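You operate a simulated robot arm through the tools that you are given. There is no shell and no other tool.

You run a simulated robot arm. Do the job below in one go: nothing can be reset, and whatever is moved stays where it is left.

TASK
Put things in order on the top of the bundle rack. At the end: the red carton from the top of the bundle rack stands on top of the grey pad; the brown divider stands where the red carton stood; the silver metal block (marked "MASTER") stands where the white divider stood; the white divider stands where the brown divider stood; whatever was shut is shut again. Leave all else as you found it, and nothing knocked over.

The check looks at the end state, three seconds after you hand in, the way a careful person would. Anything else that was tipped, shoved, dropped, spilled or broken makes it a failure.

THE ROBOT
A 6-joint arm with a two-finger parallel gripper, fixed in place. Base frame: the origin is at the foot of the arm, x ahead of it, y to its left, z up; the work surface is at about z = 800. Units: mm, rad, N and s.
With the tool pointing down near the work surface it reaches from about 240 to 640 mm from the base axis. Its first joint turns from -1.152 to 1.152 rad. Payload 2.7 kg.
The tool frame sits at the grasp point between the pads (the TCP): z along the fingers, y along the line on which they close. The tips reach 23 mm beyond it. Largest opening 94 mm; finger width 38, thickness 10; the body of the gripper, 54 by 96 mm, starts 39 mm behind the TCP.
Orientation is told as [roll, pitch, yaw] about the base's x, y, z axes, in that order, counted from this pose: with the fingers straight down and closing along the base's y, the tool's x points along the base's -x, its y along +y and its z along -z.

THE INTERFACE
- The arm moves only by the tool play_rows. Its argument "series" is a list of rows, each a list of 7 numbers: the turn, a rotation vector about the tool's x, y, z in rad, then the shift along the tool's x, y, z in mm, then the opening in per cent of the stroke, from 0 (shut) to 100 (fully open). In form: [[wx, wy, wz, x, y, z, fingers], ...]. A call has 1 to 20 rows; each row shifts and turns the commanded pose from where the row before left it, along the tool's axes as they then stand. A row lasts 0.2 s, in which the tool goes at most 50 mm and 0.15 rad; a call with a longer step from one row to the next is refused whole, and so is a gripper value outside its range. A pose out of reach is approached as far as the arm can. The call stops where the force on the tool passes 40 N (or 10 N more than at its start, if that is more) or the arm is blocked; 0.2 s more then pass. Each finger travels about 45 mm/s and halts on what it meets, pressing with about 27 N; the grip force reading is that of the motor and also rises with nothing between the fingers. The clock runs only during rows and for 0.2 s after the last one: add rows that do not move to give the fingers time. The reply holds the time, the measured pose of the TCP, the force on the tool along the base axes, the opening and the grip force, in the units named above and with some noise, with the torque about the TCP (base axes, N m) and any sound that the robot's microphone picked up.
- Cameras (640 x 400 px; columns grow to the right, rows downward): "scene" is fixed at [78, -430.9, 1412.1]; the picture's right is [0.76, -0.65, 0.00], its down [-0.33, -0.39, -0.86] and it looks along [0.56, 0.65, -0.51] (base axes); focal length 353 px, centre (320, 200). "wrist" rides on the gripper at [86, 16, -75] in the tool frame; the picture's right is [-0.18, 0.98, 0.00], its down [-0.58, -0.11, -0.81] and it looks along [-0.79, -0.15, 0.59] (tool axes); focal length 243 px, centre (320, 200). There is no depth. A picture from a camera that has moved, and an enlarged one, comes with that camera's place and axes in the base frame and with its lens.
- snapshot(camera): a new picture of that camera. No time passes.
- close_up(camera, box): a new picture of the part [left, top, right, bottom] of that camera's present view, enlarged. No time passes.
- sign_off(): hands the job in; it is judged then, once.

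Places have to be worked out from the pictures, the camera data and where the tool is seen. Open the gripper and draw the arm clear of the work before you hand the job in, unless the task says otherwise.

The tools are called after "Emit:" as name(argument=value, ...) on one line, values as JSON. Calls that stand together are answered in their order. play_rows: Moves the arm, as the interface text tells. Its arguments: {"type":"object","properties":{"series":{"type":"array"}},"required":["series"]} The other tools are called the same way: snapshot (camera) takes a picture; close_up (camera, box) takes an enlarged picture of a part of a camera's view; sign_off () hands the job in.

At the start:

```text
time: 0.0
ee_pos: [338.7, 96.7, 1167.2]
tcp_rot: [0.002, -0.001, -0.002]
wrist_force: [-1.0, -0.4, 0.1]
wrist_torque: [-0.03, 0.0, 0.02]
gripper_width: 94.1
grip_force: 0.1
```

scene: 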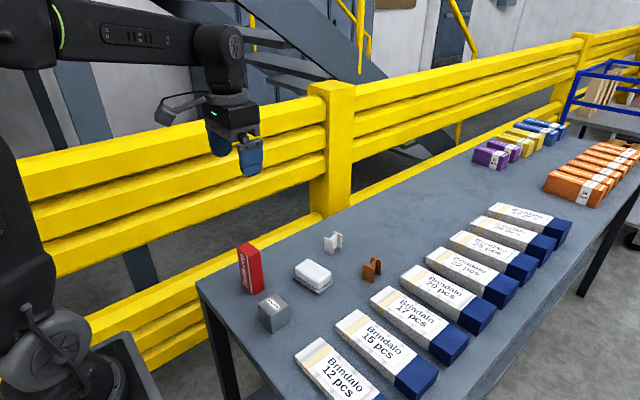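
wrist: 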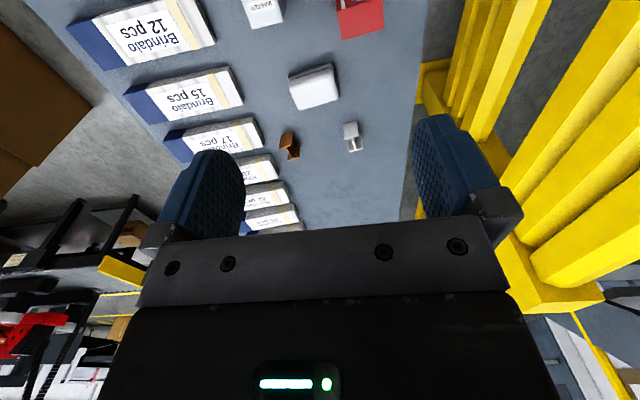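

I'll look more closely at the small items in the near part of the table before moving anything.

Emit:
close_up(camera="scene", box=[200, 210, 420, 350])

Emit:
close_up(camera="wrist", box=[220, 0, 440, 180])

Emit:
close_up(camera="scene", box=[440, 60, 640, 230])

```text
2.86 times, centred on (310, 280) of scene
camera zoom: at [78.0, -430.9, 1412.1], right [0.76, -0.65, 0.0], down [-0.33, -0.39, -0.86], along [0.56, 0.65, -0.51], focal length 1007 px, centre (349, -29)
```

zoom: 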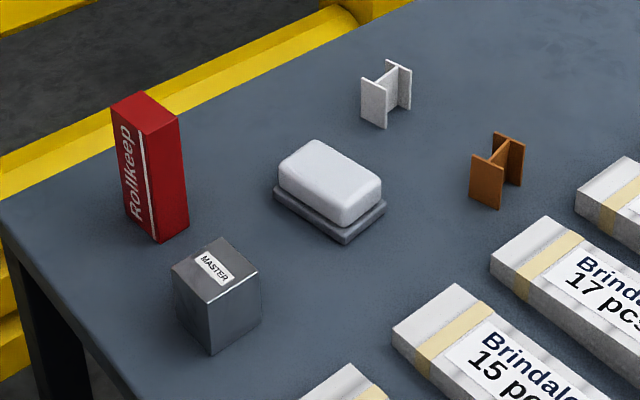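

```text
2.22 times, centred on (330, 90) of wrist
camera zoom: at [251.2, 112.2, 1240.3], right [0.19, 0.98, 0.0], down [0.58, -0.11, 0.81], along [0.79, -0.15, -0.59], focal length 539 px, centre (298, 444)
```

zoom: 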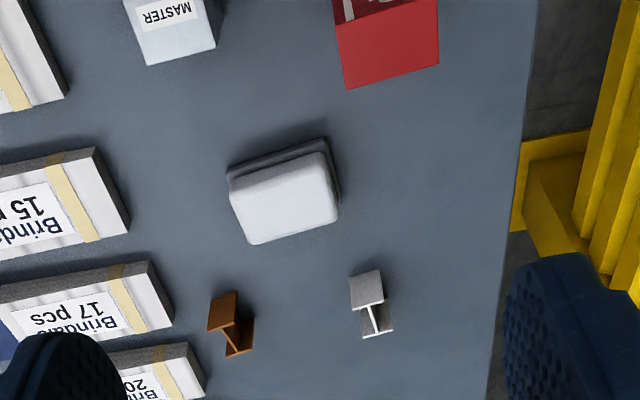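

```text
2.35 times, centred on (540, 145) of scene
camera zoom: at [78.0, -430.9, 1412.1], right [0.76, -0.65, 0.0], down [-0.33, -0.39, -0.86], along [0.56, 0.65, -0.51], focal length 830 px, centre (-198, 329)
```

zoom: 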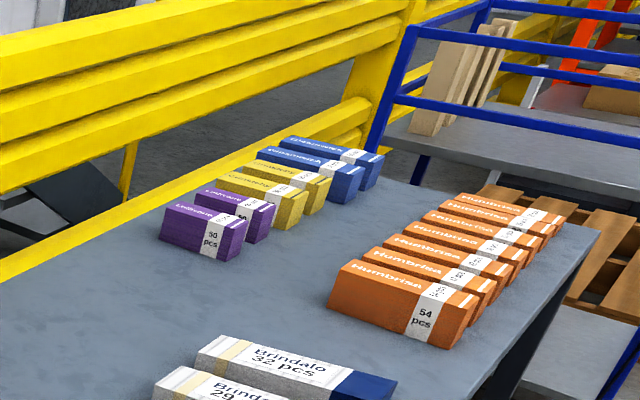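

The white rounded block appears to sit on a thin dark-grey plate at about (480, 62). I'll bring the wrist camera closer, still well above everything, to check whether that plate is the grey pad and what the white block is.

Emit:
play_rows(series=[[0, 0, 0, -7, -6, 28, 100], [0, 0, 0, -7, -6, 28, 100], [0, 0, 0, -7, -6, 28, 100], [0, 0, 0, -7, -6, 28, 100], [0, 0, 0, -7, -6, 28, 100], [0, 0, 0, -7, -6, 27, 100], [0, 0, 0, 0, 0, 0, 100], [0, 0, 0, 0, 0, 0, 100]])

Emit:
snapshot(camera="wrist")

Emit:
snapshot(camera="scene")

```text
time: 1.8
ee_pos: [381.9, 61.5, 1000.2]
tcp_rot: [0.003, -0.001, -0.001]
wrist_force: [0.0, 0.0, -0.2]
wrist_torque: [-0.04, 0.0, 0.0]
gripper_width: 93.9
grip_force: 0.1
```

```text
taken
camera wrist: at [294.3, 77.1, 1074.3], right [0.19, 0.98, 0.0], down [0.58, -0.11, 0.81], along [0.79, -0.15, -0.59], focal length 243 px, centre (320, 200)
```

wrist: 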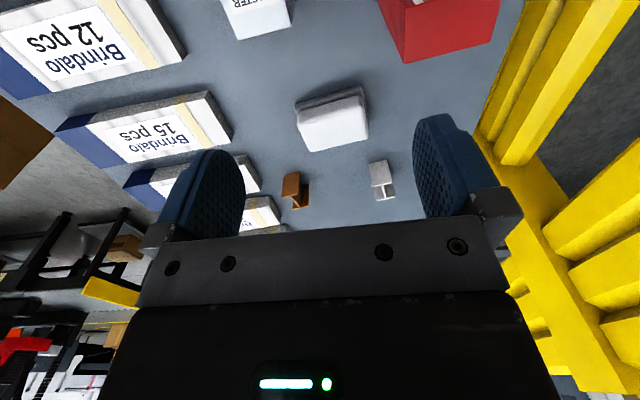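

```text
taken
```

scene: 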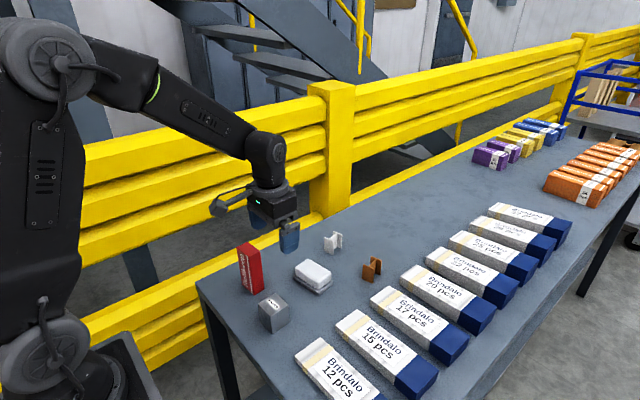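

Emit:
close_up(camera="wrist", box=[270, 70, 410, 220])

Emit:
close_up(camera="scene", box=[280, 245, 345, 305])

Emit:
close_up(camera="scene", box=[310, 220, 400, 295])

Emit:
close_up(camera="scene", box=[225, 235, 305, 340])

```text
2.67 times, centred on (340, 145) of wrist
camera zoom: at [294.3, 77.1, 1074.3], right [0.19, 0.98, 0.0], down [0.58, -0.11, 0.81], along [0.79, -0.15, -0.59], focal length 647 px, centre (267, 347)
```

zoom: 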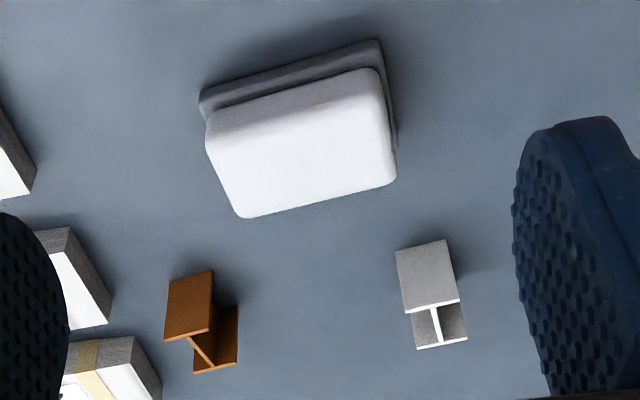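

```text
6.67 times, centred on (312, 275) of scene
camera zoom: at [78.0, -430.9, 1412.1], right [0.76, -0.65, 0.0], down [-0.33, -0.39, -0.86], along [0.56, 0.65, -0.51], focal length 2350 px, centre (370, -300)
```

zoom: 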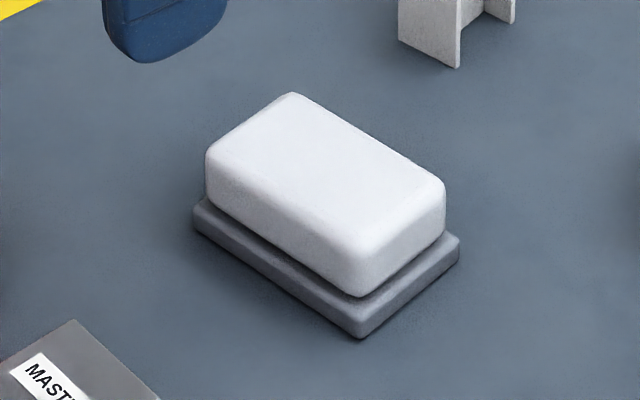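

```text
5.33 times, centred on (355, 258) of scene
camera zoom: at [78.0, -430.9, 1412.1], right [0.76, -0.65, 0.0], down [-0.33, -0.39, -0.86], along [0.56, 0.65, -0.51], focal length 1880 px, centre (133, -107)
```

zoom: 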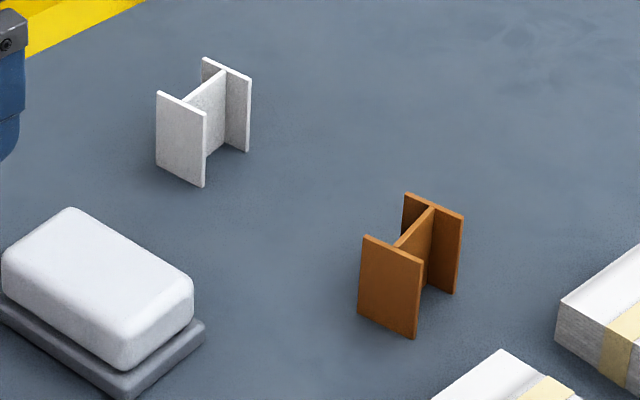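

```text
3.81 times, centred on (265, 288) of scene
camera zoom: at [78.0, -430.9, 1412.1], right [0.76, -0.65, 0.0], down [-0.33, -0.39, -0.86], along [0.56, 0.65, -0.51], focal length 1343 px, centre (530, -133)
```

zoom: 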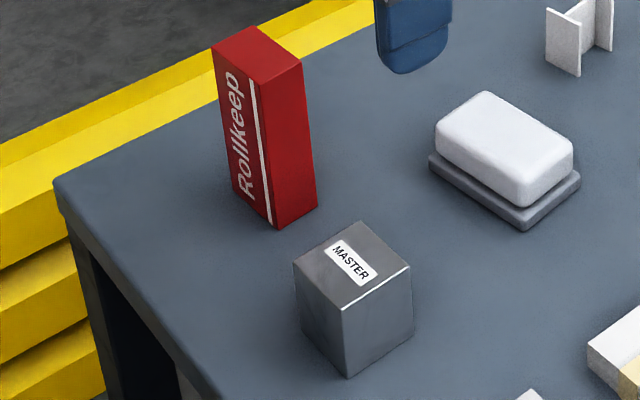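

The wrist view gives the pad at about (478, 60), turned roughly 9°, with the white block resting on it as a separate piece. I'll move over it, stop high above it, turn to match it and look again.

Emit:
play_rows(series=[[0, 0, 0, -24, 0, 16, 100], [0, 0, 0, -24, 0, 16, 100], [0, 0, 0, -24, 0, 16, 100], [0, 0, 0, -24, 0, 16, 100], [0, 0, -0.075, 0, 0, 0, 100], [0, 0, -0.08, 0, 0, 0, 100], [0, 0, 0, 0, 0, 0, 100], [0, 0, 0, 0, 0, 0, 100]])

Emit:
snapshot(camera="wrist")

Emit:
snapshot(camera="scene")

```text
time: 3.6
ee_pos: [478.1, 59.5, 935.8]
tcp_rot: [0.003, 0.0, 0.153]
wrist_force: [-0.7, -0.1, 0.3]
wrist_torque: [0.0, 0.0, -0.02]
gripper_width: 93.8
grip_force: 0.1
```

```text
taken
camera wrist: at [389.1, 62.3, 1010.1], right [0.03, 1.0, 0.0], down [0.59, -0.02, 0.81], along [0.81, -0.02, -0.59], focal length 243 px, centre (320, 200)
```

wrist: 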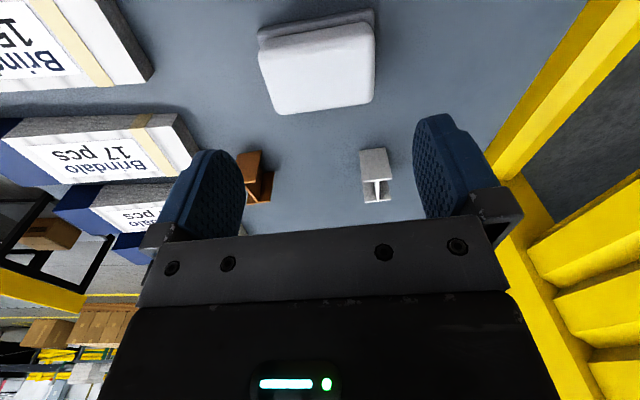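

```text
taken
```

scene: 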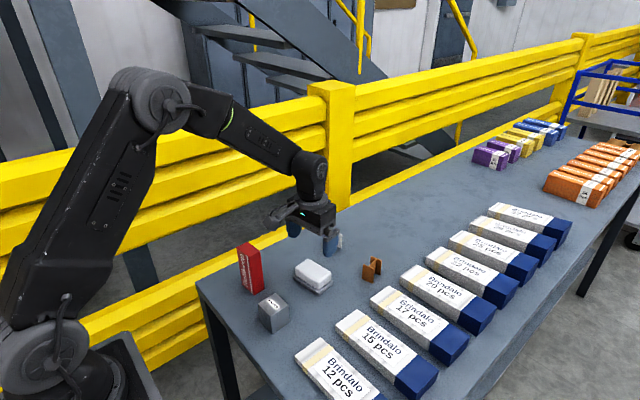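

Emit:
close_up(camera="wrist", box=[230, 0, 400, 130])

Emit:
close_up(camera="wrist", box=[220, 120, 420, 230])

```text
3.08 times, centred on (315, 65) of wrist
camera zoom: at [389.1, 62.3, 1010.1], right [0.03, 1.0, 0.0], down [0.59, -0.02, 0.81], along [0.81, -0.02, -0.59], focal length 746 px, centre (335, 615)
```

zoom: 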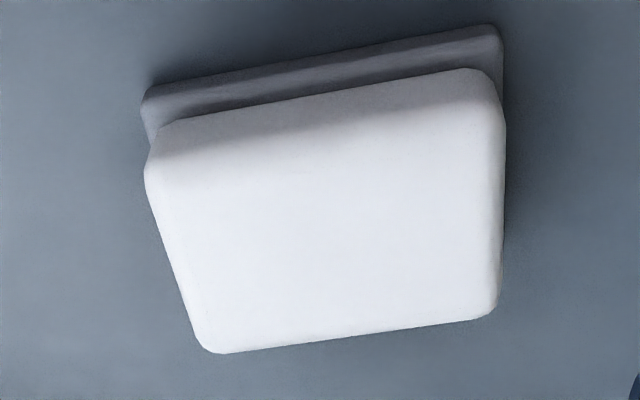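

```text
3.20 times, centred on (320, 175) of wrist
camera zoom: at [389.1, 62.3, 1010.1], right [0.03, 1.0, 0.0], down [0.59, -0.02, 0.81], along [0.81, -0.02, -0.59], focal length 776 px, centre (320, 280)
```

zoom: 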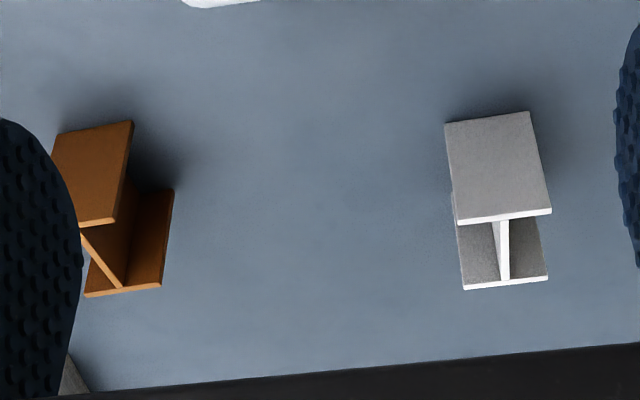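

The block's centre works out at about (480, 59), yaw about 0.13, and its top near z = 840, so the TCP is almost exactly over it. I'll descend to z ≈ 841 with the tips above the pad's top, and check before closing.

Emit:
play_rows(series=[[0, 0, 0.018, -1.5, 0, 10, 100], [0, 0, 0, 0, 0, 20, 100], [0, 0, 0, 0, 0, 20, 100], [0, 0, 0, 0, 0, 20, 100], [0, 0, 0, 0, 0, 15, 100], [0, 0, 0, 0, 0, 10, 100], [0, 0, 0, 0, 0, 0, 100]])

Emit:
snapshot(camera="wrist")

Emit:
close_up(camera="scene", box=[260, 210, 380, 310])

```text
time: 5.2
ee_pos: [477.6, 62.4, 839.6]
tcp_rot: [0.0, -0.003, 0.134]
wrist_force: [0.2, 1.4, 0.2]
wrist_torque: [0.01, -0.02, 0.0]
gripper_width: 93.7
grip_force: 0.0
```

```text
taken
camera wrist: at [389.3, 65.3, 915.3], right [0.05, 1.0, 0.0], down [0.59, -0.03, 0.81], along [0.81, -0.04, -0.59], focal length 243 px, centre (320, 200)
```

wrist: 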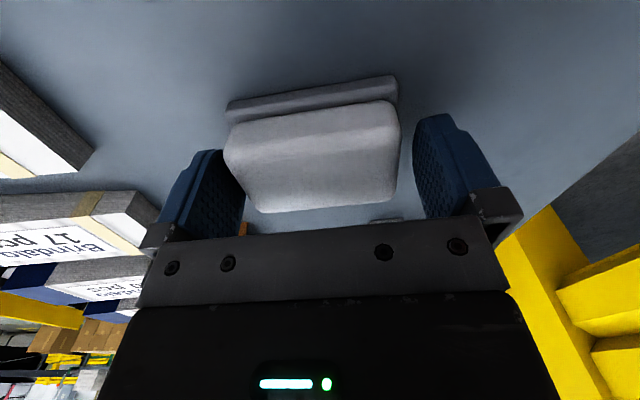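

```text
4.00 times, centred on (320, 260) of scene
camera zoom: at [78.0, -430.9, 1412.1], right [0.76, -0.65, 0.0], down [-0.33, -0.39, -0.86], along [0.56, 0.65, -0.51], focal length 1410 px, centre (320, -40)
```

zoom: 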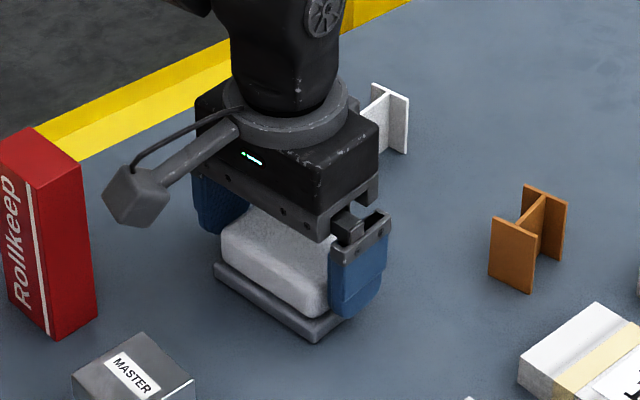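

The fingers straddle the block evenly and the tips clear the pad, so I'll close on it.

Emit:
play_rows(series=[[0, 0, 0, 0, 0, 0, 50], [0, 0, 0, 0, 0, 0, 50], [0, 0, 0, 0, 0, 0, 50], [0, 0, 0, 0, 0, 0, 50], [0, 0, 0, 0, 0, 0, 50]])

Emit:
close_up(camera="scene", box=[260, 210, 380, 310])

```text
time: 6.4
ee_pos: [477.5, 62.7, 841.7]
tcp_rot: [0.0, -0.002, 0.134]
wrist_force: [1.3, 0.3, -1.1]
wrist_torque: [-0.03, 0.02, 0.04]
gripper_width: 79.6
grip_force: 26.6
```

```text
4.00 times, centred on (320, 260) of scene
camera zoom: at [78.0, -430.9, 1412.1], right [0.76, -0.65, 0.0], down [-0.33, -0.39, -0.86], along [0.56, 0.65, -0.51], focal length 1410 px, centre (320, -40)
```

zoom: 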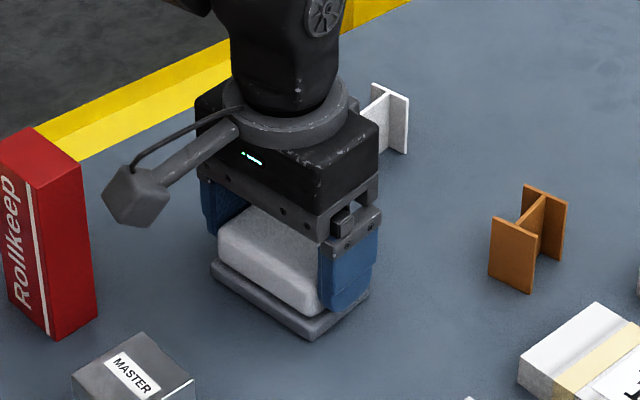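

The grip holds at 79.6 mm. I'll lift 25 mm slowly and check whether the pad stays on the table.

Emit:
play_rows(series=[[0, 0, 0, 0, 0, -5, 50], [0, 0, 0, 0, 0, -10, 50], [0, 0, 0, 0, 0, -10, 50], [0, 0, 0, 0, 0, 0, 50]])

Emit:
close_up(camera="scene", box=[260, 210, 380, 310])

Emit:
snapshot(camera="wrist")

```text
time: 7.4
ee_pos: [477.5, 60.2, 865.8]
tcp_rot: [0.001, -0.003, 0.134]
wrist_force: [-0.9, 0.5, -1.0]
wrist_torque: [-0.04, -0.02, -0.01]
gripper_width: 79.3
grip_force: 27.2
```

```text
4.00 times, centred on (320, 260) of scene
camera zoom: at [78.0, -430.9, 1412.1], right [0.76, -0.65, 0.0], down [-0.33, -0.39, -0.86], along [0.56, 0.65, -0.51], focal length 1410 px, centre (320, -40)
```

zoom: 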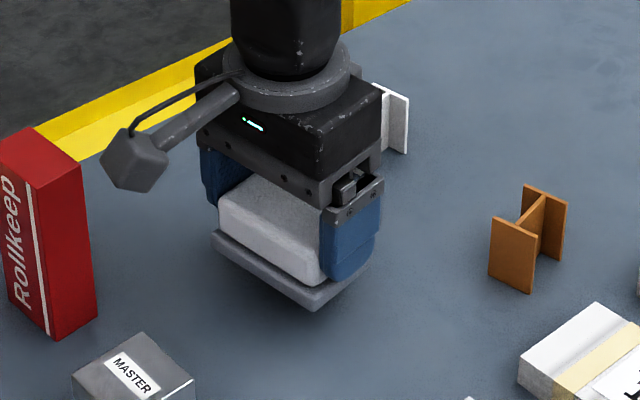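

```text
taken
camera wrist: at [389.6, 64.2, 939.8], right [0.05, 1.0, 0.0], down [0.59, -0.03, 0.81], along [0.81, -0.04, -0.59], focal length 243 px, centre (320, 200)
```

wrist: 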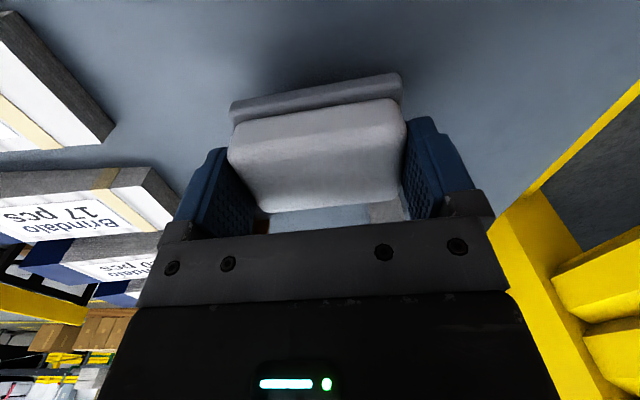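

The grey plate came up together with the white block. I'll look closely at how the plate, the block and the fingers meet before going further.

Emit:
close_up(camera="wrist", box=[190, 50, 470, 225])

Emit:
close_up(camera="scene", box=[295, 245, 365, 295])

```text
2.29 times, centred on (330, 138) of wrist
camera zoom: at [389.6, 64.2, 939.8], right [0.05, 1.0, 0.0], down [0.59, -0.03, 0.81], along [0.81, -0.04, -0.59], focal length 555 px, centre (297, 343)
```

zoom: 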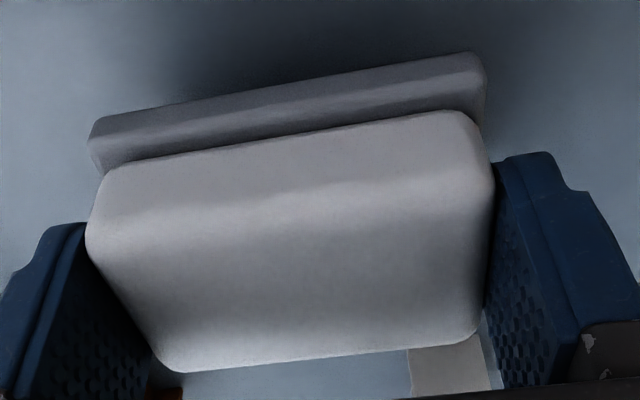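

```text
8.00 times, centred on (330, 270) of scene
camera zoom: at [78.0, -430.9, 1412.1], right [0.76, -0.65, 0.0], down [-0.33, -0.39, -0.86], along [0.56, 0.65, -0.51], focal length 2821 px, centre (240, -360)
```

zoom: 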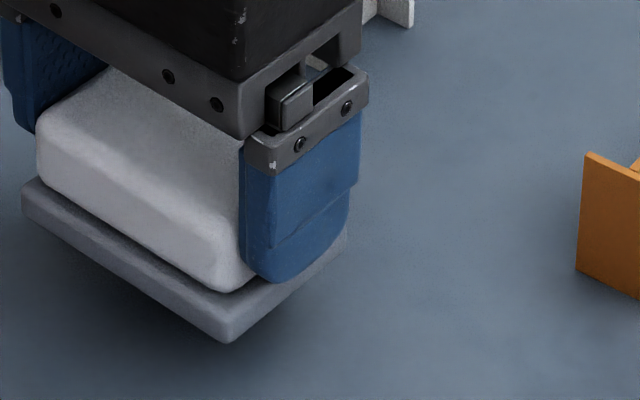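

The fingers hold only the white block, and the plate hangs from it, so the two seem to be joined. I'll check whether there is another grey pad on the table that I have missed.

Emit:
close_up(camera="scene", box=[360, 120, 560, 245])

Emit:
close_up(camera="scene", box=[190, 240, 350, 400])

Emit:
close_up(camera="scene", box=[540, 60, 640, 250])

Emit:
close_up(camera="scene", box=[320, 180, 520, 300])

```text
3.20 times, centred on (460, 182) of scene
camera zoom: at [78.0, -430.9, 1412.1], right [0.76, -0.65, 0.0], down [-0.33, -0.39, -0.86], along [0.56, 0.65, -0.51], focal length 1128 px, centre (-128, 256)
```

zoom: 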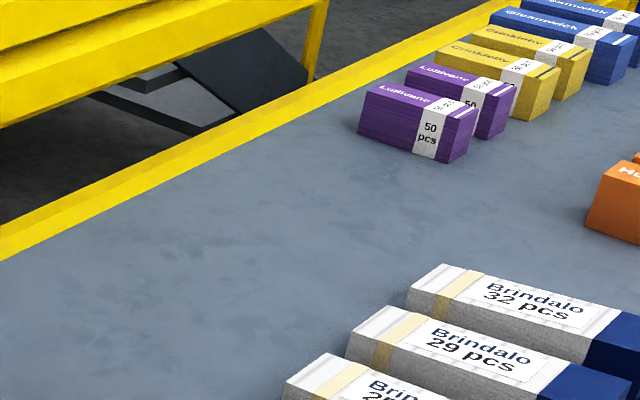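

```text
2.50 times, centred on (270, 320) of scene
camera zoom: at [78.0, -430.9, 1412.1], right [0.76, -0.65, 0.0], down [-0.33, -0.39, -0.86], along [0.56, 0.65, -0.51], focal length 881 px, centre (445, -100)
```

zoom: 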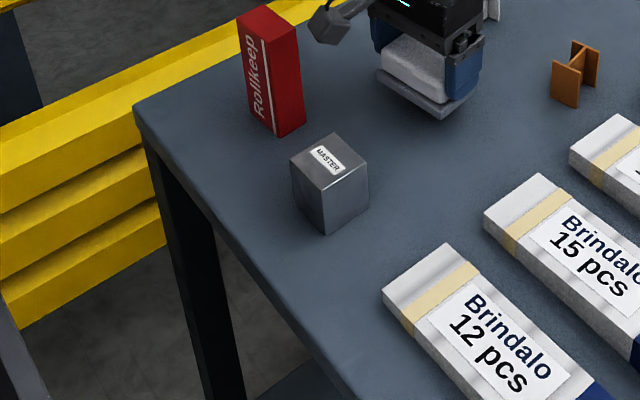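

```text
2.11 times, centred on (590, 155) of scene
camera zoom: at [78.0, -430.9, 1412.1], right [0.76, -0.65, 0.0], down [-0.33, -0.39, -0.86], along [0.56, 0.65, -0.51], focal length 742 px, centre (-248, 295)
```

zoom: 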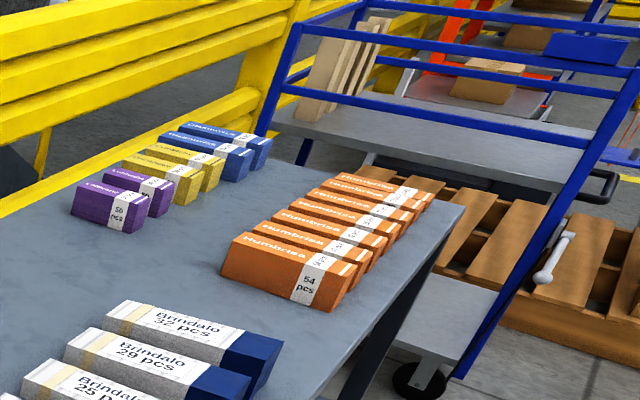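

```text
3.20 times, centred on (420, 240) of scene
camera zoom: at [78.0, -430.9, 1412.1], right [0.76, -0.65, 0.0], down [-0.33, -0.39, -0.86], along [0.56, 0.65, -0.51], focal length 1128 px, centre (0, 72)
```

zoom: 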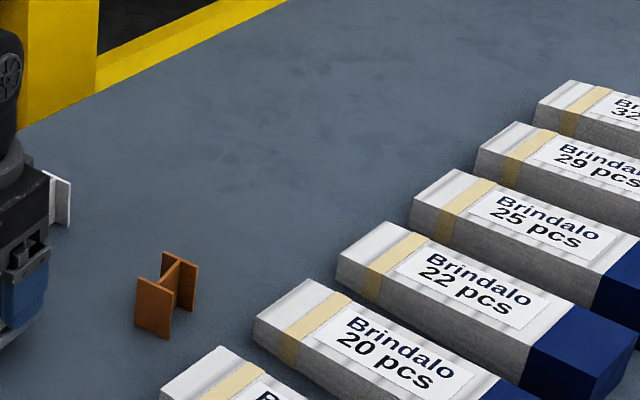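

Matching the scene and wrist rays puts the pad's underside before the lift at z ≈ 807–808, and its length at 79.6 mm, which is exactly the grip width. So the table is nearer z = 807, and my fingertips caught the pad's ends. I'll set it back down exactly, release, and grip higher.

Emit:
play_rows(series=[[0, 0, 0, 0, 0, 10, 50], [0, 0, 0, 0, 0, 10, 50], [0, 0, 0, 0, 0, 4, 50], [0, 0, 0, 0, 0, 1, 50], [0, 0, 0, 0, 0, 0, 50], [0, 0, 0, 0, 0, 0, 60], [0, 0, 0, 0, 0, 0, 80], [0, 0, 0, 0, 0, 0, 100], [0, 0, 0, 0, 0, 0, 100]])

Emit:
close_up(camera="scene", box=[280, 245, 360, 305])

Emit:
close_up(camera="wrist", box=[190, 50, 470, 225])

```text
time: 9.4
ee_pos: [478.3, 61.1, 839.0]
tcp_rot: [0.003, -0.001, 0.133]
wrist_force: [0.0, 0.9, 0.2]
wrist_torque: [-0.01, -0.01, 0.01]
gripper_width: 94.1
grip_force: 0.0
```

```text
6.67 times, centred on (320, 275) of scene
camera zoom: at [78.0, -430.9, 1412.1], right [0.76, -0.65, 0.0], down [-0.33, -0.39, -0.86], along [0.56, 0.65, -0.51], focal length 2350 px, centre (320, -300)
```

zoom: 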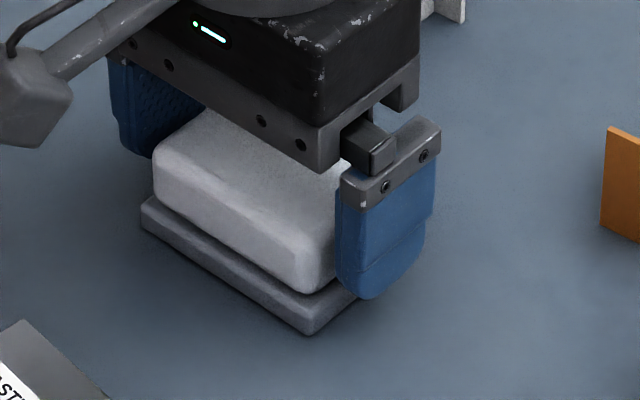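

```text
2.29 times, centred on (330, 138) of wrist
camera zoom: at [390.1, 64.9, 914.6], right [0.05, 1.0, 0.0], down [0.59, -0.03, 0.81], along [0.81, -0.04, -0.59], focal length 555 px, centre (297, 343)
```

zoom: 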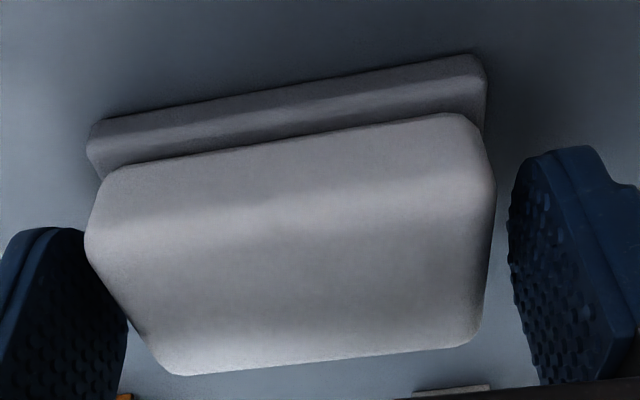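

The pad and block are back on the table. I'll go up 8 mm so the tips sit at about z = 824, above the pad, and close again.

Emit:
play_rows(series=[[0, 0, 0, 0, 0, -4, 100], [0, 0, 0, 0, 0, -4, 100], [0, 0, 0, 0, 0, 0, 100], [0, 0, 0, 0, 0, 0, 50], [0, 0, 0, 0, 0, 0, 50], [0, 0, 0, 0, 0, 0, 50], [0, 0, 0, 0, 0, 0, 50], [0, 0, 0, 0, 0, 0, 50]])

Emit:
close_up(camera="scene", box=[280, 245, 360, 305])

Emit:
close_up(camera="wrist", box=[190, 50, 470, 225])

```text
time: 11.2
ee_pos: [478.1, 61.3, 848.1]
tcp_rot: [0.002, -0.002, 0.134]
wrist_force: [-0.4, 0.1, 0.3]
wrist_torque: [-0.02, 0.02, -0.05]
gripper_width: 78.8
grip_force: 26.4
```

```text
6.67 times, centred on (320, 275) of scene
camera zoom: at [78.0, -430.9, 1412.1], right [0.76, -0.65, 0.0], down [-0.33, -0.39, -0.86], along [0.56, 0.65, -0.51], focal length 2350 px, centre (320, -300)
```

zoom: 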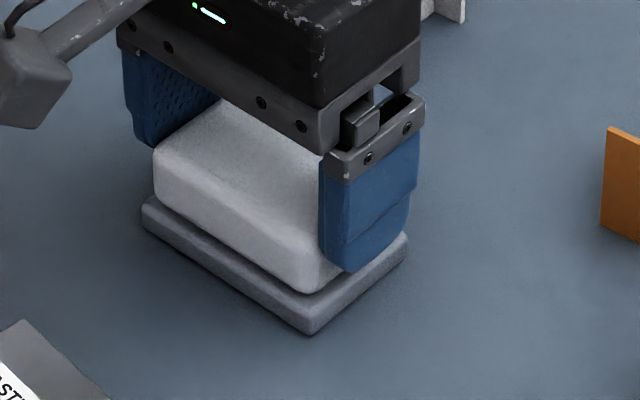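

```text
2.29 times, centred on (330, 138) of wrist
camera zoom: at [390.1, 64.8, 922.6], right [0.05, 1.0, 0.0], down [0.59, -0.03, 0.81], along [0.81, -0.04, -0.59], focal length 555 px, centre (297, 343)
```

zoom: 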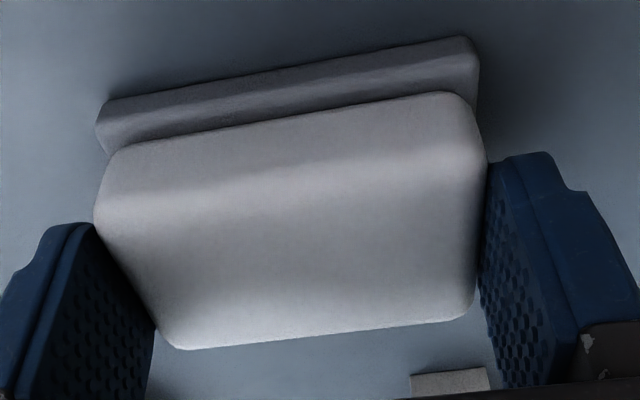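

This time the tips are clearly above the pad. I'll lift gently and see whether the pad stays.

Emit:
play_rows(series=[[0, 0, 0, 0, 0, -4, 50], [0, 0, 0, 0, 0, -6, 50], [0, 0, 0, 0, 0, -6, 50], [0, 0, 0, 0, 0, -4, 50], [0, 0, 0, 0, 0, 0, 50]])

Emit:
close_up(camera="scene", box=[280, 245, 360, 305])

Emit:
close_up(camera="wrist", box=[190, 50, 470, 225])

```text
time: 12.4
ee_pos: [478.1, 61.0, 868.8]
tcp_rot: [0.002, -0.003, 0.136]
wrist_force: [-0.6, 0.4, -0.7]
wrist_torque: [0.01, 0.0, -0.01]
gripper_width: 79.1
grip_force: 27.2
```

```text
6.67 times, centred on (320, 275) of scene
camera zoom: at [78.0, -430.9, 1412.1], right [0.76, -0.65, 0.0], down [-0.33, -0.39, -0.86], along [0.56, 0.65, -0.51], focal length 2350 px, centre (320, -300)
```

zoom: 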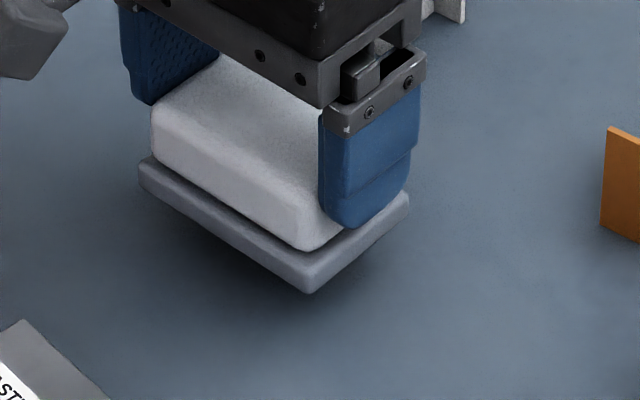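

```text
2.29 times, centred on (330, 138) of wrist
camera zoom: at [389.5, 64.3, 943.1], right [0.05, 1.0, 0.0], down [0.59, -0.03, 0.81], along [0.81, -0.04, -0.59], focal length 555 px, centre (297, 343)
```

zoom: 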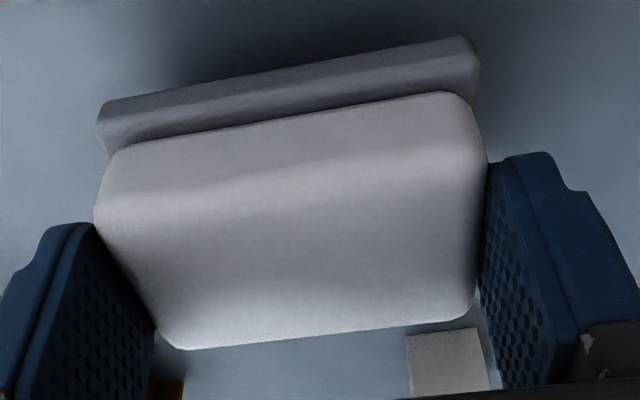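

Lifting higher on the block still brings the plate with it, so the two are one piece. That makes it doubtful that this is the grey pad, and the bench nearest the arm on the right is outside the scene view. I'll put it back exactly where it was, release it, and go up to look around.

Emit:
play_rows(series=[[0, 0, 0, 0, 0, 8, 50], [0, 0, 0, 0, 0, 8, 50], [0, 0, 0, 0, 0, 3, 50], [0, 0, 0, 0, 0, 1, 50], [0, 0, 0, 0, 0, 0, 50], [0, 0, 0, 0, 0, 0, 70], [0, 0, 0, 0, 0, 0, 85], [0, 0, 0, 0, 0, 0, 100], [0, 0, 0, 0, 0, 0, 100]])

Emit:
play_rows(series=[[0, 0, 0, 0, 0, -15, 100], [0, 0, 0, 0, 0, -25, 100], [0, 0, 0, 0, 0, -35, 100], [0, 0, 0, 0, 0, -40, 100], [0, 0, 0, 0, 0, -40, 100], [0, 0, 0.067, 20, 0, -20, 100], [0, 0, 0.067, 30, 0, -20, 100], [0, 0, 0, 30, 0, 0, 100], [0, 0, 0, 30, 0, 0, 100], [0, 0, 0, 0, 0, 0, 100]])

Emit:
snapshot(camera="scene")

Emit:
snapshot(camera="wrist")

```text
time: 14.4
ee_pos: [478.3, 60.9, 848.5]
tcp_rot: [0.002, -0.001, 0.135]
wrist_force: [0.4, 0.6, -0.5]
wrist_torque: [-0.01, 0.01, 0.01]
gripper_width: 93.9
grip_force: 0.0
```

```text
time: 16.6
ee_pos: [366.3, 55.5, 1041.5]
tcp_rot: [0.001, -0.001, -0.002]
wrist_force: [-0.5, 0.0, 0.0]
wrist_torque: [-0.01, -0.03, -0.01]
gripper_width: 93.9
grip_force: 0.0
```

```text
taken
```

scene: 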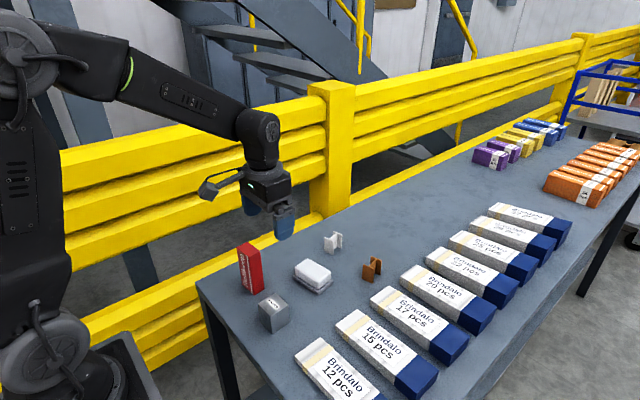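

```text
taken
camera wrist: at [280.2, 71.8, 1116.2], right [0.18, 0.98, 0.0], down [0.58, -0.11, 0.81], along [0.79, -0.15, -0.59], focal length 243 px, centre (320, 200)
```

wrist: 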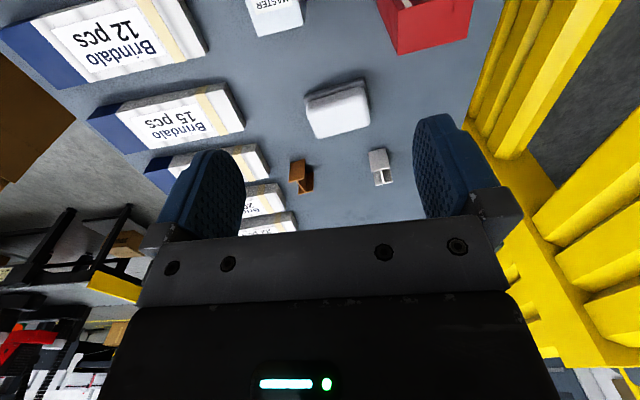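

Everything is back in place. I'll turn the gripper about −90° in place so the wrist camera looks toward the right-hand side of the bench that hasn't been seen yet.

Emit:
play_rows(series=[[0, 0, 0.143, 0, 0, 0, 100], [0, 0, 0.143, 0, 0, 0, 100], [0, 0, 0.143, 0, 0, 0, 100], [0, 0, 0.143, 0, 0, 0, 100], [0, 0, 0.143, 0, 0, 0, 100], [0, 0, 0.143, 0, 0, 0, 100], [0, 0, 0.143, 0, 0, 0, 100], [0, 0, 0.143, 0, 0, 0, 100], [0, 0, 0.143, 0, 0, 0, 100], [0, 0, 0.143, 0, 0, 0, 100], [0, 0, 0.141, 0, 0, 0, 100], [0, 0, 0, 0, 0, 0, 100]])

Emit:
snapshot(camera="wrist")

Emit:
snapshot(camera="scene")

```text
time: 19.2
ee_pos: [368.4, 56.3, 1043.0]
tcp_rot: [0.002, 0.003, -1.571]
wrist_force: [-0.3, 0.2, -0.2]
wrist_torque: [0.02, -0.02, 0.0]
gripper_width: 93.8
grip_force: 0.0
```

```text
taken
camera wrist: at [383.4, 141.8, 1117.3], right [0.98, -0.18, 0.0], down [-0.11, -0.58, 0.81], along [-0.15, -0.79, -0.59], focal length 243 px, centre (320, 200)
```

wrist: 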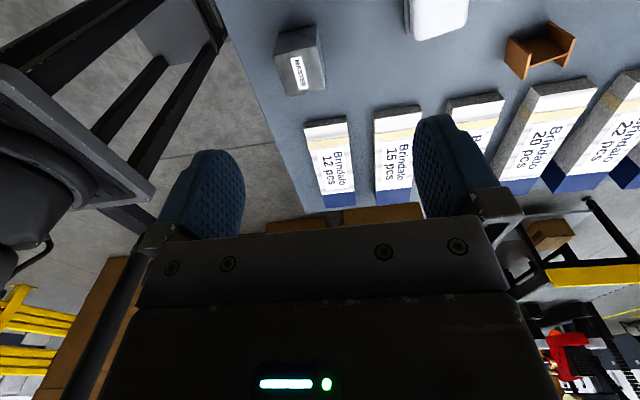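

```text
taken
```

scene: 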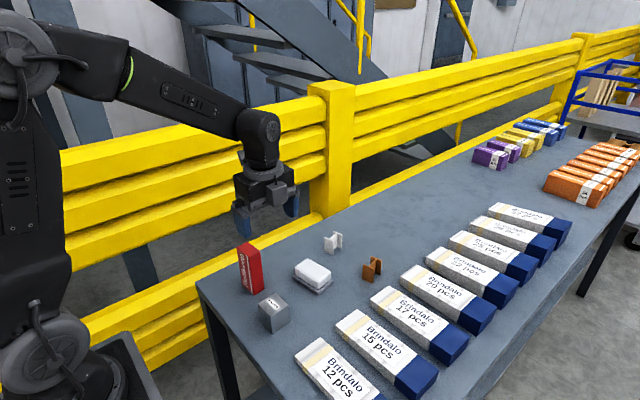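

The right-hand side of the bench holds only the packs. I'll zoom in on the area around the arm's foot and on the rest of this view to look for any other grey pad.

Emit:
close_up(camera="scene", box=[0, 290, 200, 400])

Emit:
close_up(camera="wrist", box=[0, 0, 320, 240])

Emit:
close_up(camera="wrist", box=[380, 0, 640, 160])

Emit:
close_up(camera="wrist", box=[480, 160, 640, 400])

```text
3.20 times, centred on (100, 345) of scene
camera zoom: at [78.0, -430.9, 1412.1], right [0.76, -0.65, 0.0], down [-0.33, -0.39, -0.86], along [0.56, 0.65, -0.51], focal length 1128 px, centre (1024, -264)
```

zoom: 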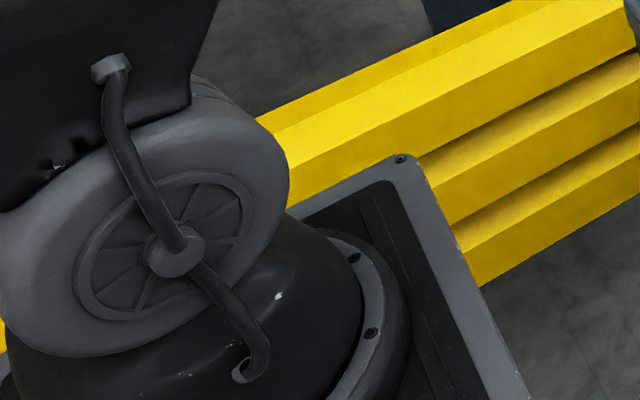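

```text
1.67 times, centred on (160, 120) of wrist
camera zoom: at [383.4, 141.8, 1117.3], right [0.98, -0.18, 0.0], down [-0.11, -0.58, 0.81], along [-0.15, -0.79, -0.59], focal length 404 px, centre (587, 333)
```

zoom: 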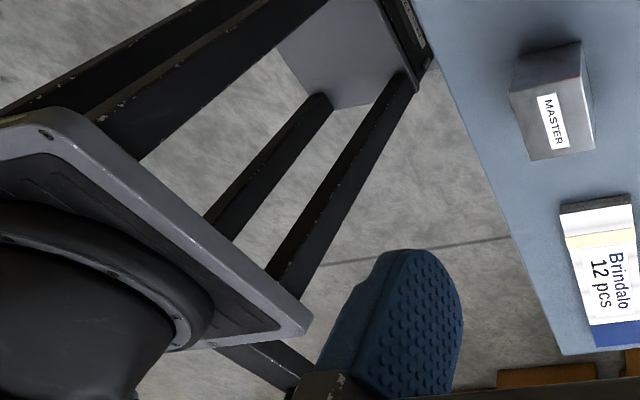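

```text
2.46 times, centred on (510, 80) of wrist
camera zoom: at [383.4, 141.8, 1117.3], right [0.98, -0.18, 0.0], down [-0.11, -0.58, 0.81], along [-0.15, -0.79, -0.59], focal length 597 px, centre (-148, 495)
```

zoom: 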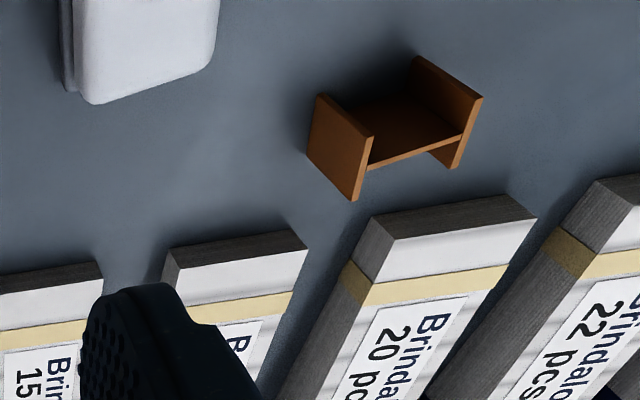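

```text
1.67 times, centred on (560, 280) of wrist
camera zoom: at [383.4, 141.8, 1117.3], right [0.98, -0.18, 0.0], down [-0.11, -0.58, 0.81], along [-0.15, -0.79, -0.59], focal length 404 px, centre (-80, 67)
```

zoom: 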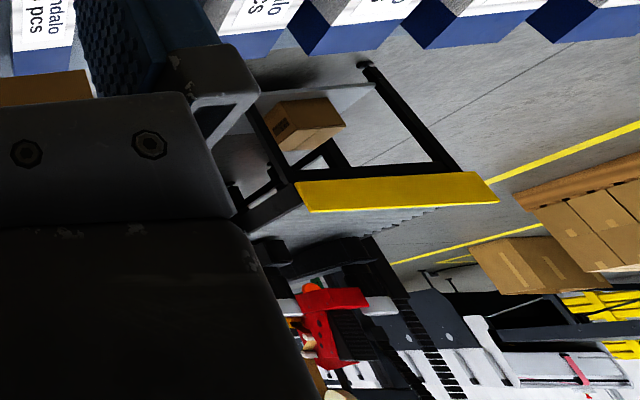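

I see no other grey pad anywhere, so it must be the plate under the white block. I'll zoom in hard on that object to find how the two parts are joined.

Emit:
close_up(camera="scene", box=[290, 256, 336, 296])

Emit:
close_up(camera="scene", box=[292, 268, 316, 290])

Emit:
close_up(camera="scene", box=[312, 272, 336, 298])

Emit:
close_up(camera="wrist", box=[390, 0, 480, 60])

```text
10.00 times, centred on (313, 276) of scene
camera zoom: at [78.0, -430.9, 1412.1], right [0.76, -0.65, 0.0], down [-0.33, -0.39, -0.86], along [0.56, 0.65, -0.51], focal length 3526 px, centre (390, -560)
```

zoom: 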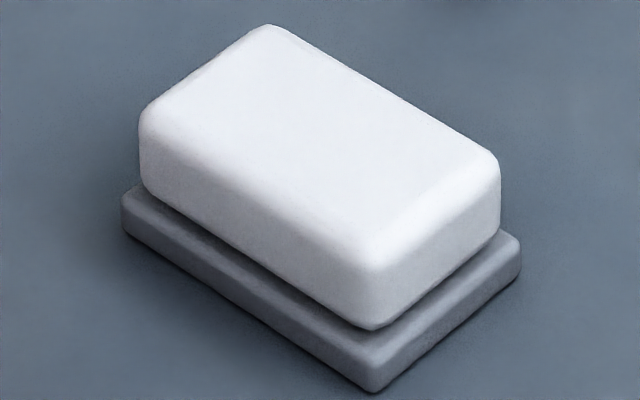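

```text
16.00 times, centred on (304, 279) of scene
camera zoom: at [78.0, -430.9, 1412.1], right [0.76, -0.65, 0.0], down [-0.33, -0.39, -0.86], along [0.56, 0.65, -0.51], focal length 5641 px, centre (576, -1064)
```

zoom: 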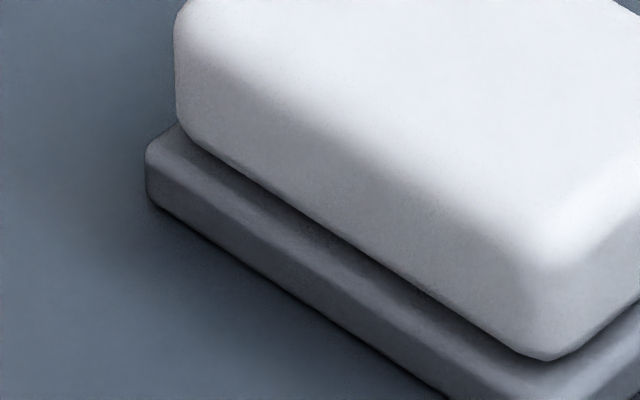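

```text
15.38 times, centred on (324, 285) of scene
camera zoom: at [78.0, -430.9, 1412.1], right [0.76, -0.65, 0.0], down [-0.33, -0.39, -0.86], along [0.56, 0.65, -0.51], focal length 5424 px, centre (258, -1108)
```

zoom: 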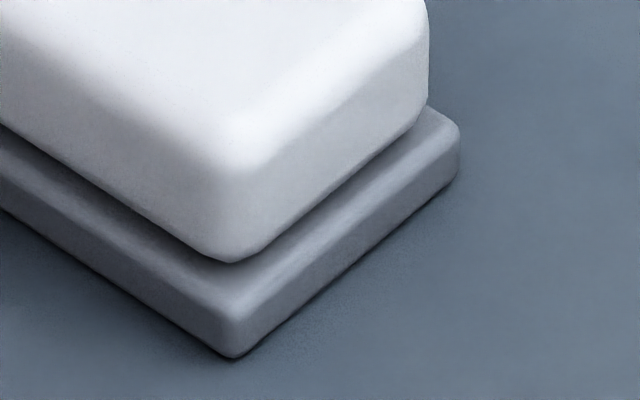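

```text
6.67 times, centred on (435, 30) of wrist
camera zoom: at [383.4, 141.8, 1117.3], right [0.98, -0.18, 0.0], down [-0.11, -0.58, 0.81], along [-0.15, -0.79, -0.59], focal length 1618 px, centre (-447, 1333)
```

zoom: 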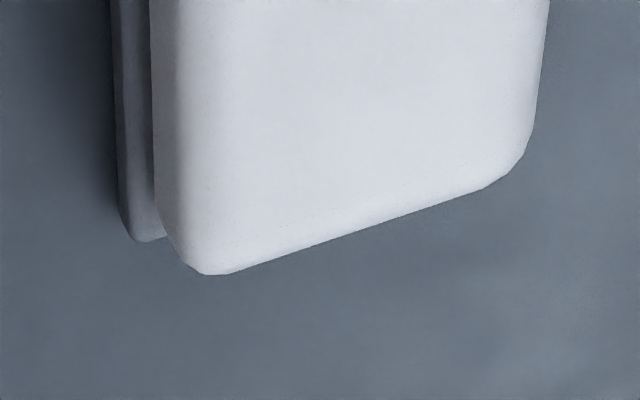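

The parts show no latch or seam that I can see. Before deciding, I'll scan the rest of the bench closely for a thin, low-contrast grey pad.

Emit:
close_up(camera="scene", box=[330, 185, 450, 260])

Emit:
close_up(camera="scene", box=[195, 250, 315, 325])

Emit:
close_up(camera="scene", box=[200, 310, 340, 400])

Emit:
close_up(camera="scene", box=[430, 140, 560, 220])

```text
5.33 times, centred on (390, 222) of scene
camera zoom: at [78.0, -430.9, 1412.1], right [0.76, -0.65, 0.0], down [-0.33, -0.39, -0.86], along [0.56, 0.65, -0.51], focal length 1880 px, centre (-53, 80)
```

zoom: 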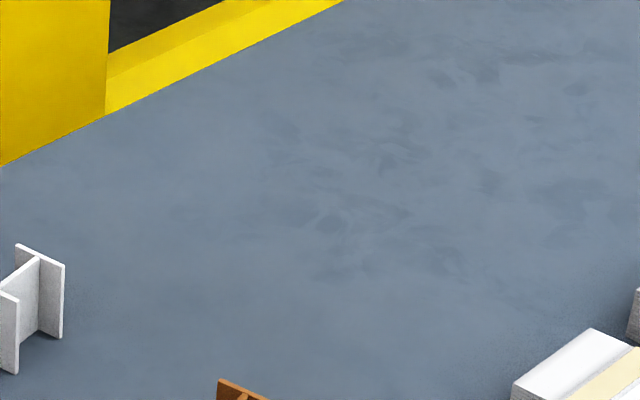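

```text
5.33 times, centred on (255, 288) of scene
camera zoom: at [78.0, -430.9, 1412.1], right [0.76, -0.65, 0.0], down [-0.33, -0.39, -0.86], along [0.56, 0.65, -0.51], focal length 1880 px, centre (667, -267)
```

zoom: 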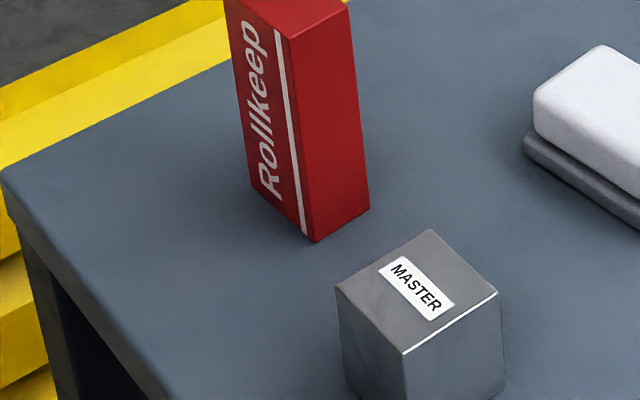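

```text
4.44 times, centred on (270, 355) of scene
camera zoom: at [78.0, -430.9, 1412.1], right [0.76, -0.65, 0.0], down [-0.33, -0.39, -0.86], along [0.56, 0.65, -0.51], focal length 1567 px, centre (542, -489)
```

zoom: 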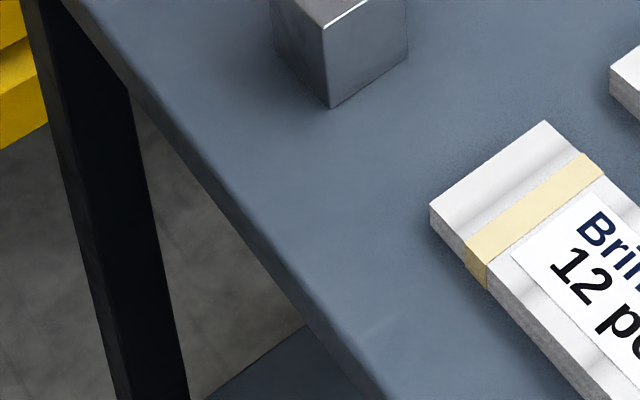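

```text
4.92 times, centred on (495, 180) of scene
camera zoom: at [78.0, -430.9, 1412.1], right [0.76, -0.65, 0.0], down [-0.33, -0.39, -0.86], along [0.56, 0.65, -0.51], focal length 1736 px, centre (-542, 298)
```

zoom: 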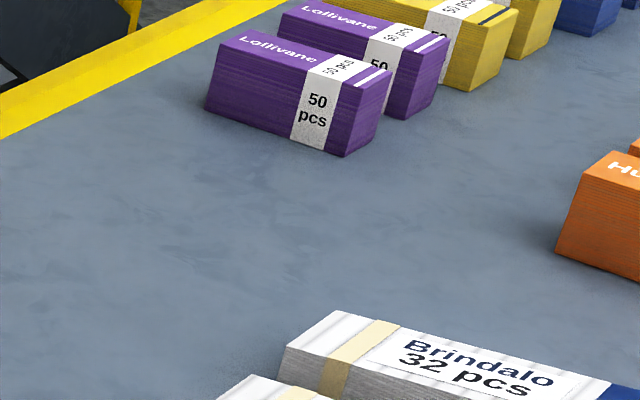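

No other pad exists on the bench, so the plate-and-block piece is the only candidate. I'll look at its far side, which neither camera has shown, by turning further with the gripper kept high.

Emit:
play_rows(series=[[0, 0, 0.143, 0, 0, 0, 100], [0, 0, 0.143, 0, 0, 0, 100], [0, 0, 0.143, 0, 0, 0, 100], [0, 0, 0.143, 0, 0, 0, 100], [0, 0, 0.143, 0, 0, 0, 100], [0, 0, 0.143, 0, 0, 0, 100], [0, 0, 0.143, 0, 0, 0, 100], [0, 0, 0.143, 0, 0, 0, 100], [0, 0, 0.143, 0, 0, 0, 100], [0, 0, 0.143, 0, 0, 0, 100], [0, 0, 0.12, 0, 0, 0, 100], [0, 0, 0, 35, 0, 15, 100], [0, 0, 0, 35, 0, 15, 100], [0, 0, 0, 35, 0, 15, 100], [0, 0, 0, 0, 0, 0, 100]])

Emit:
snapshot(camera="wrist")

Emit:
snapshot(camera="scene")

```text
time: 22.4
ee_pos: [477.7, -94.2, 988.4]
tcp_rot: [-0.008, 0.003, -3.114]
wrist_force: [-0.5, 0.0, -0.3]
wrist_torque: [0.04, 0.01, -0.01]
gripper_width: 94.1
grip_force: 0.1
out of reach, approached as far as the arm can: row 9, 10, 11, 12, 13, 14
```

```text
taken
camera wrist: at [563.8, -108.2, 1062.6], right [-0.15, -0.99, -0.01], down [-0.59, 0.08, 0.81], along [-0.8, 0.13, -0.59], focal length 243 px, centre (320, 200)
```

wrist: 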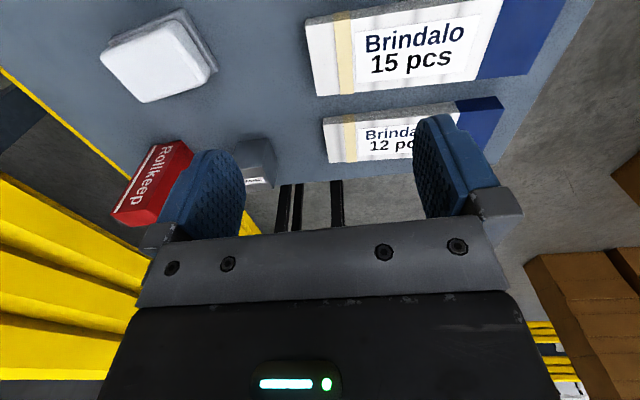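

```text
taken
```

scene: 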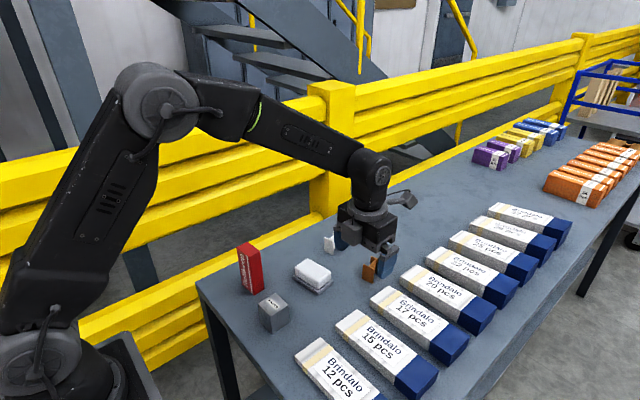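

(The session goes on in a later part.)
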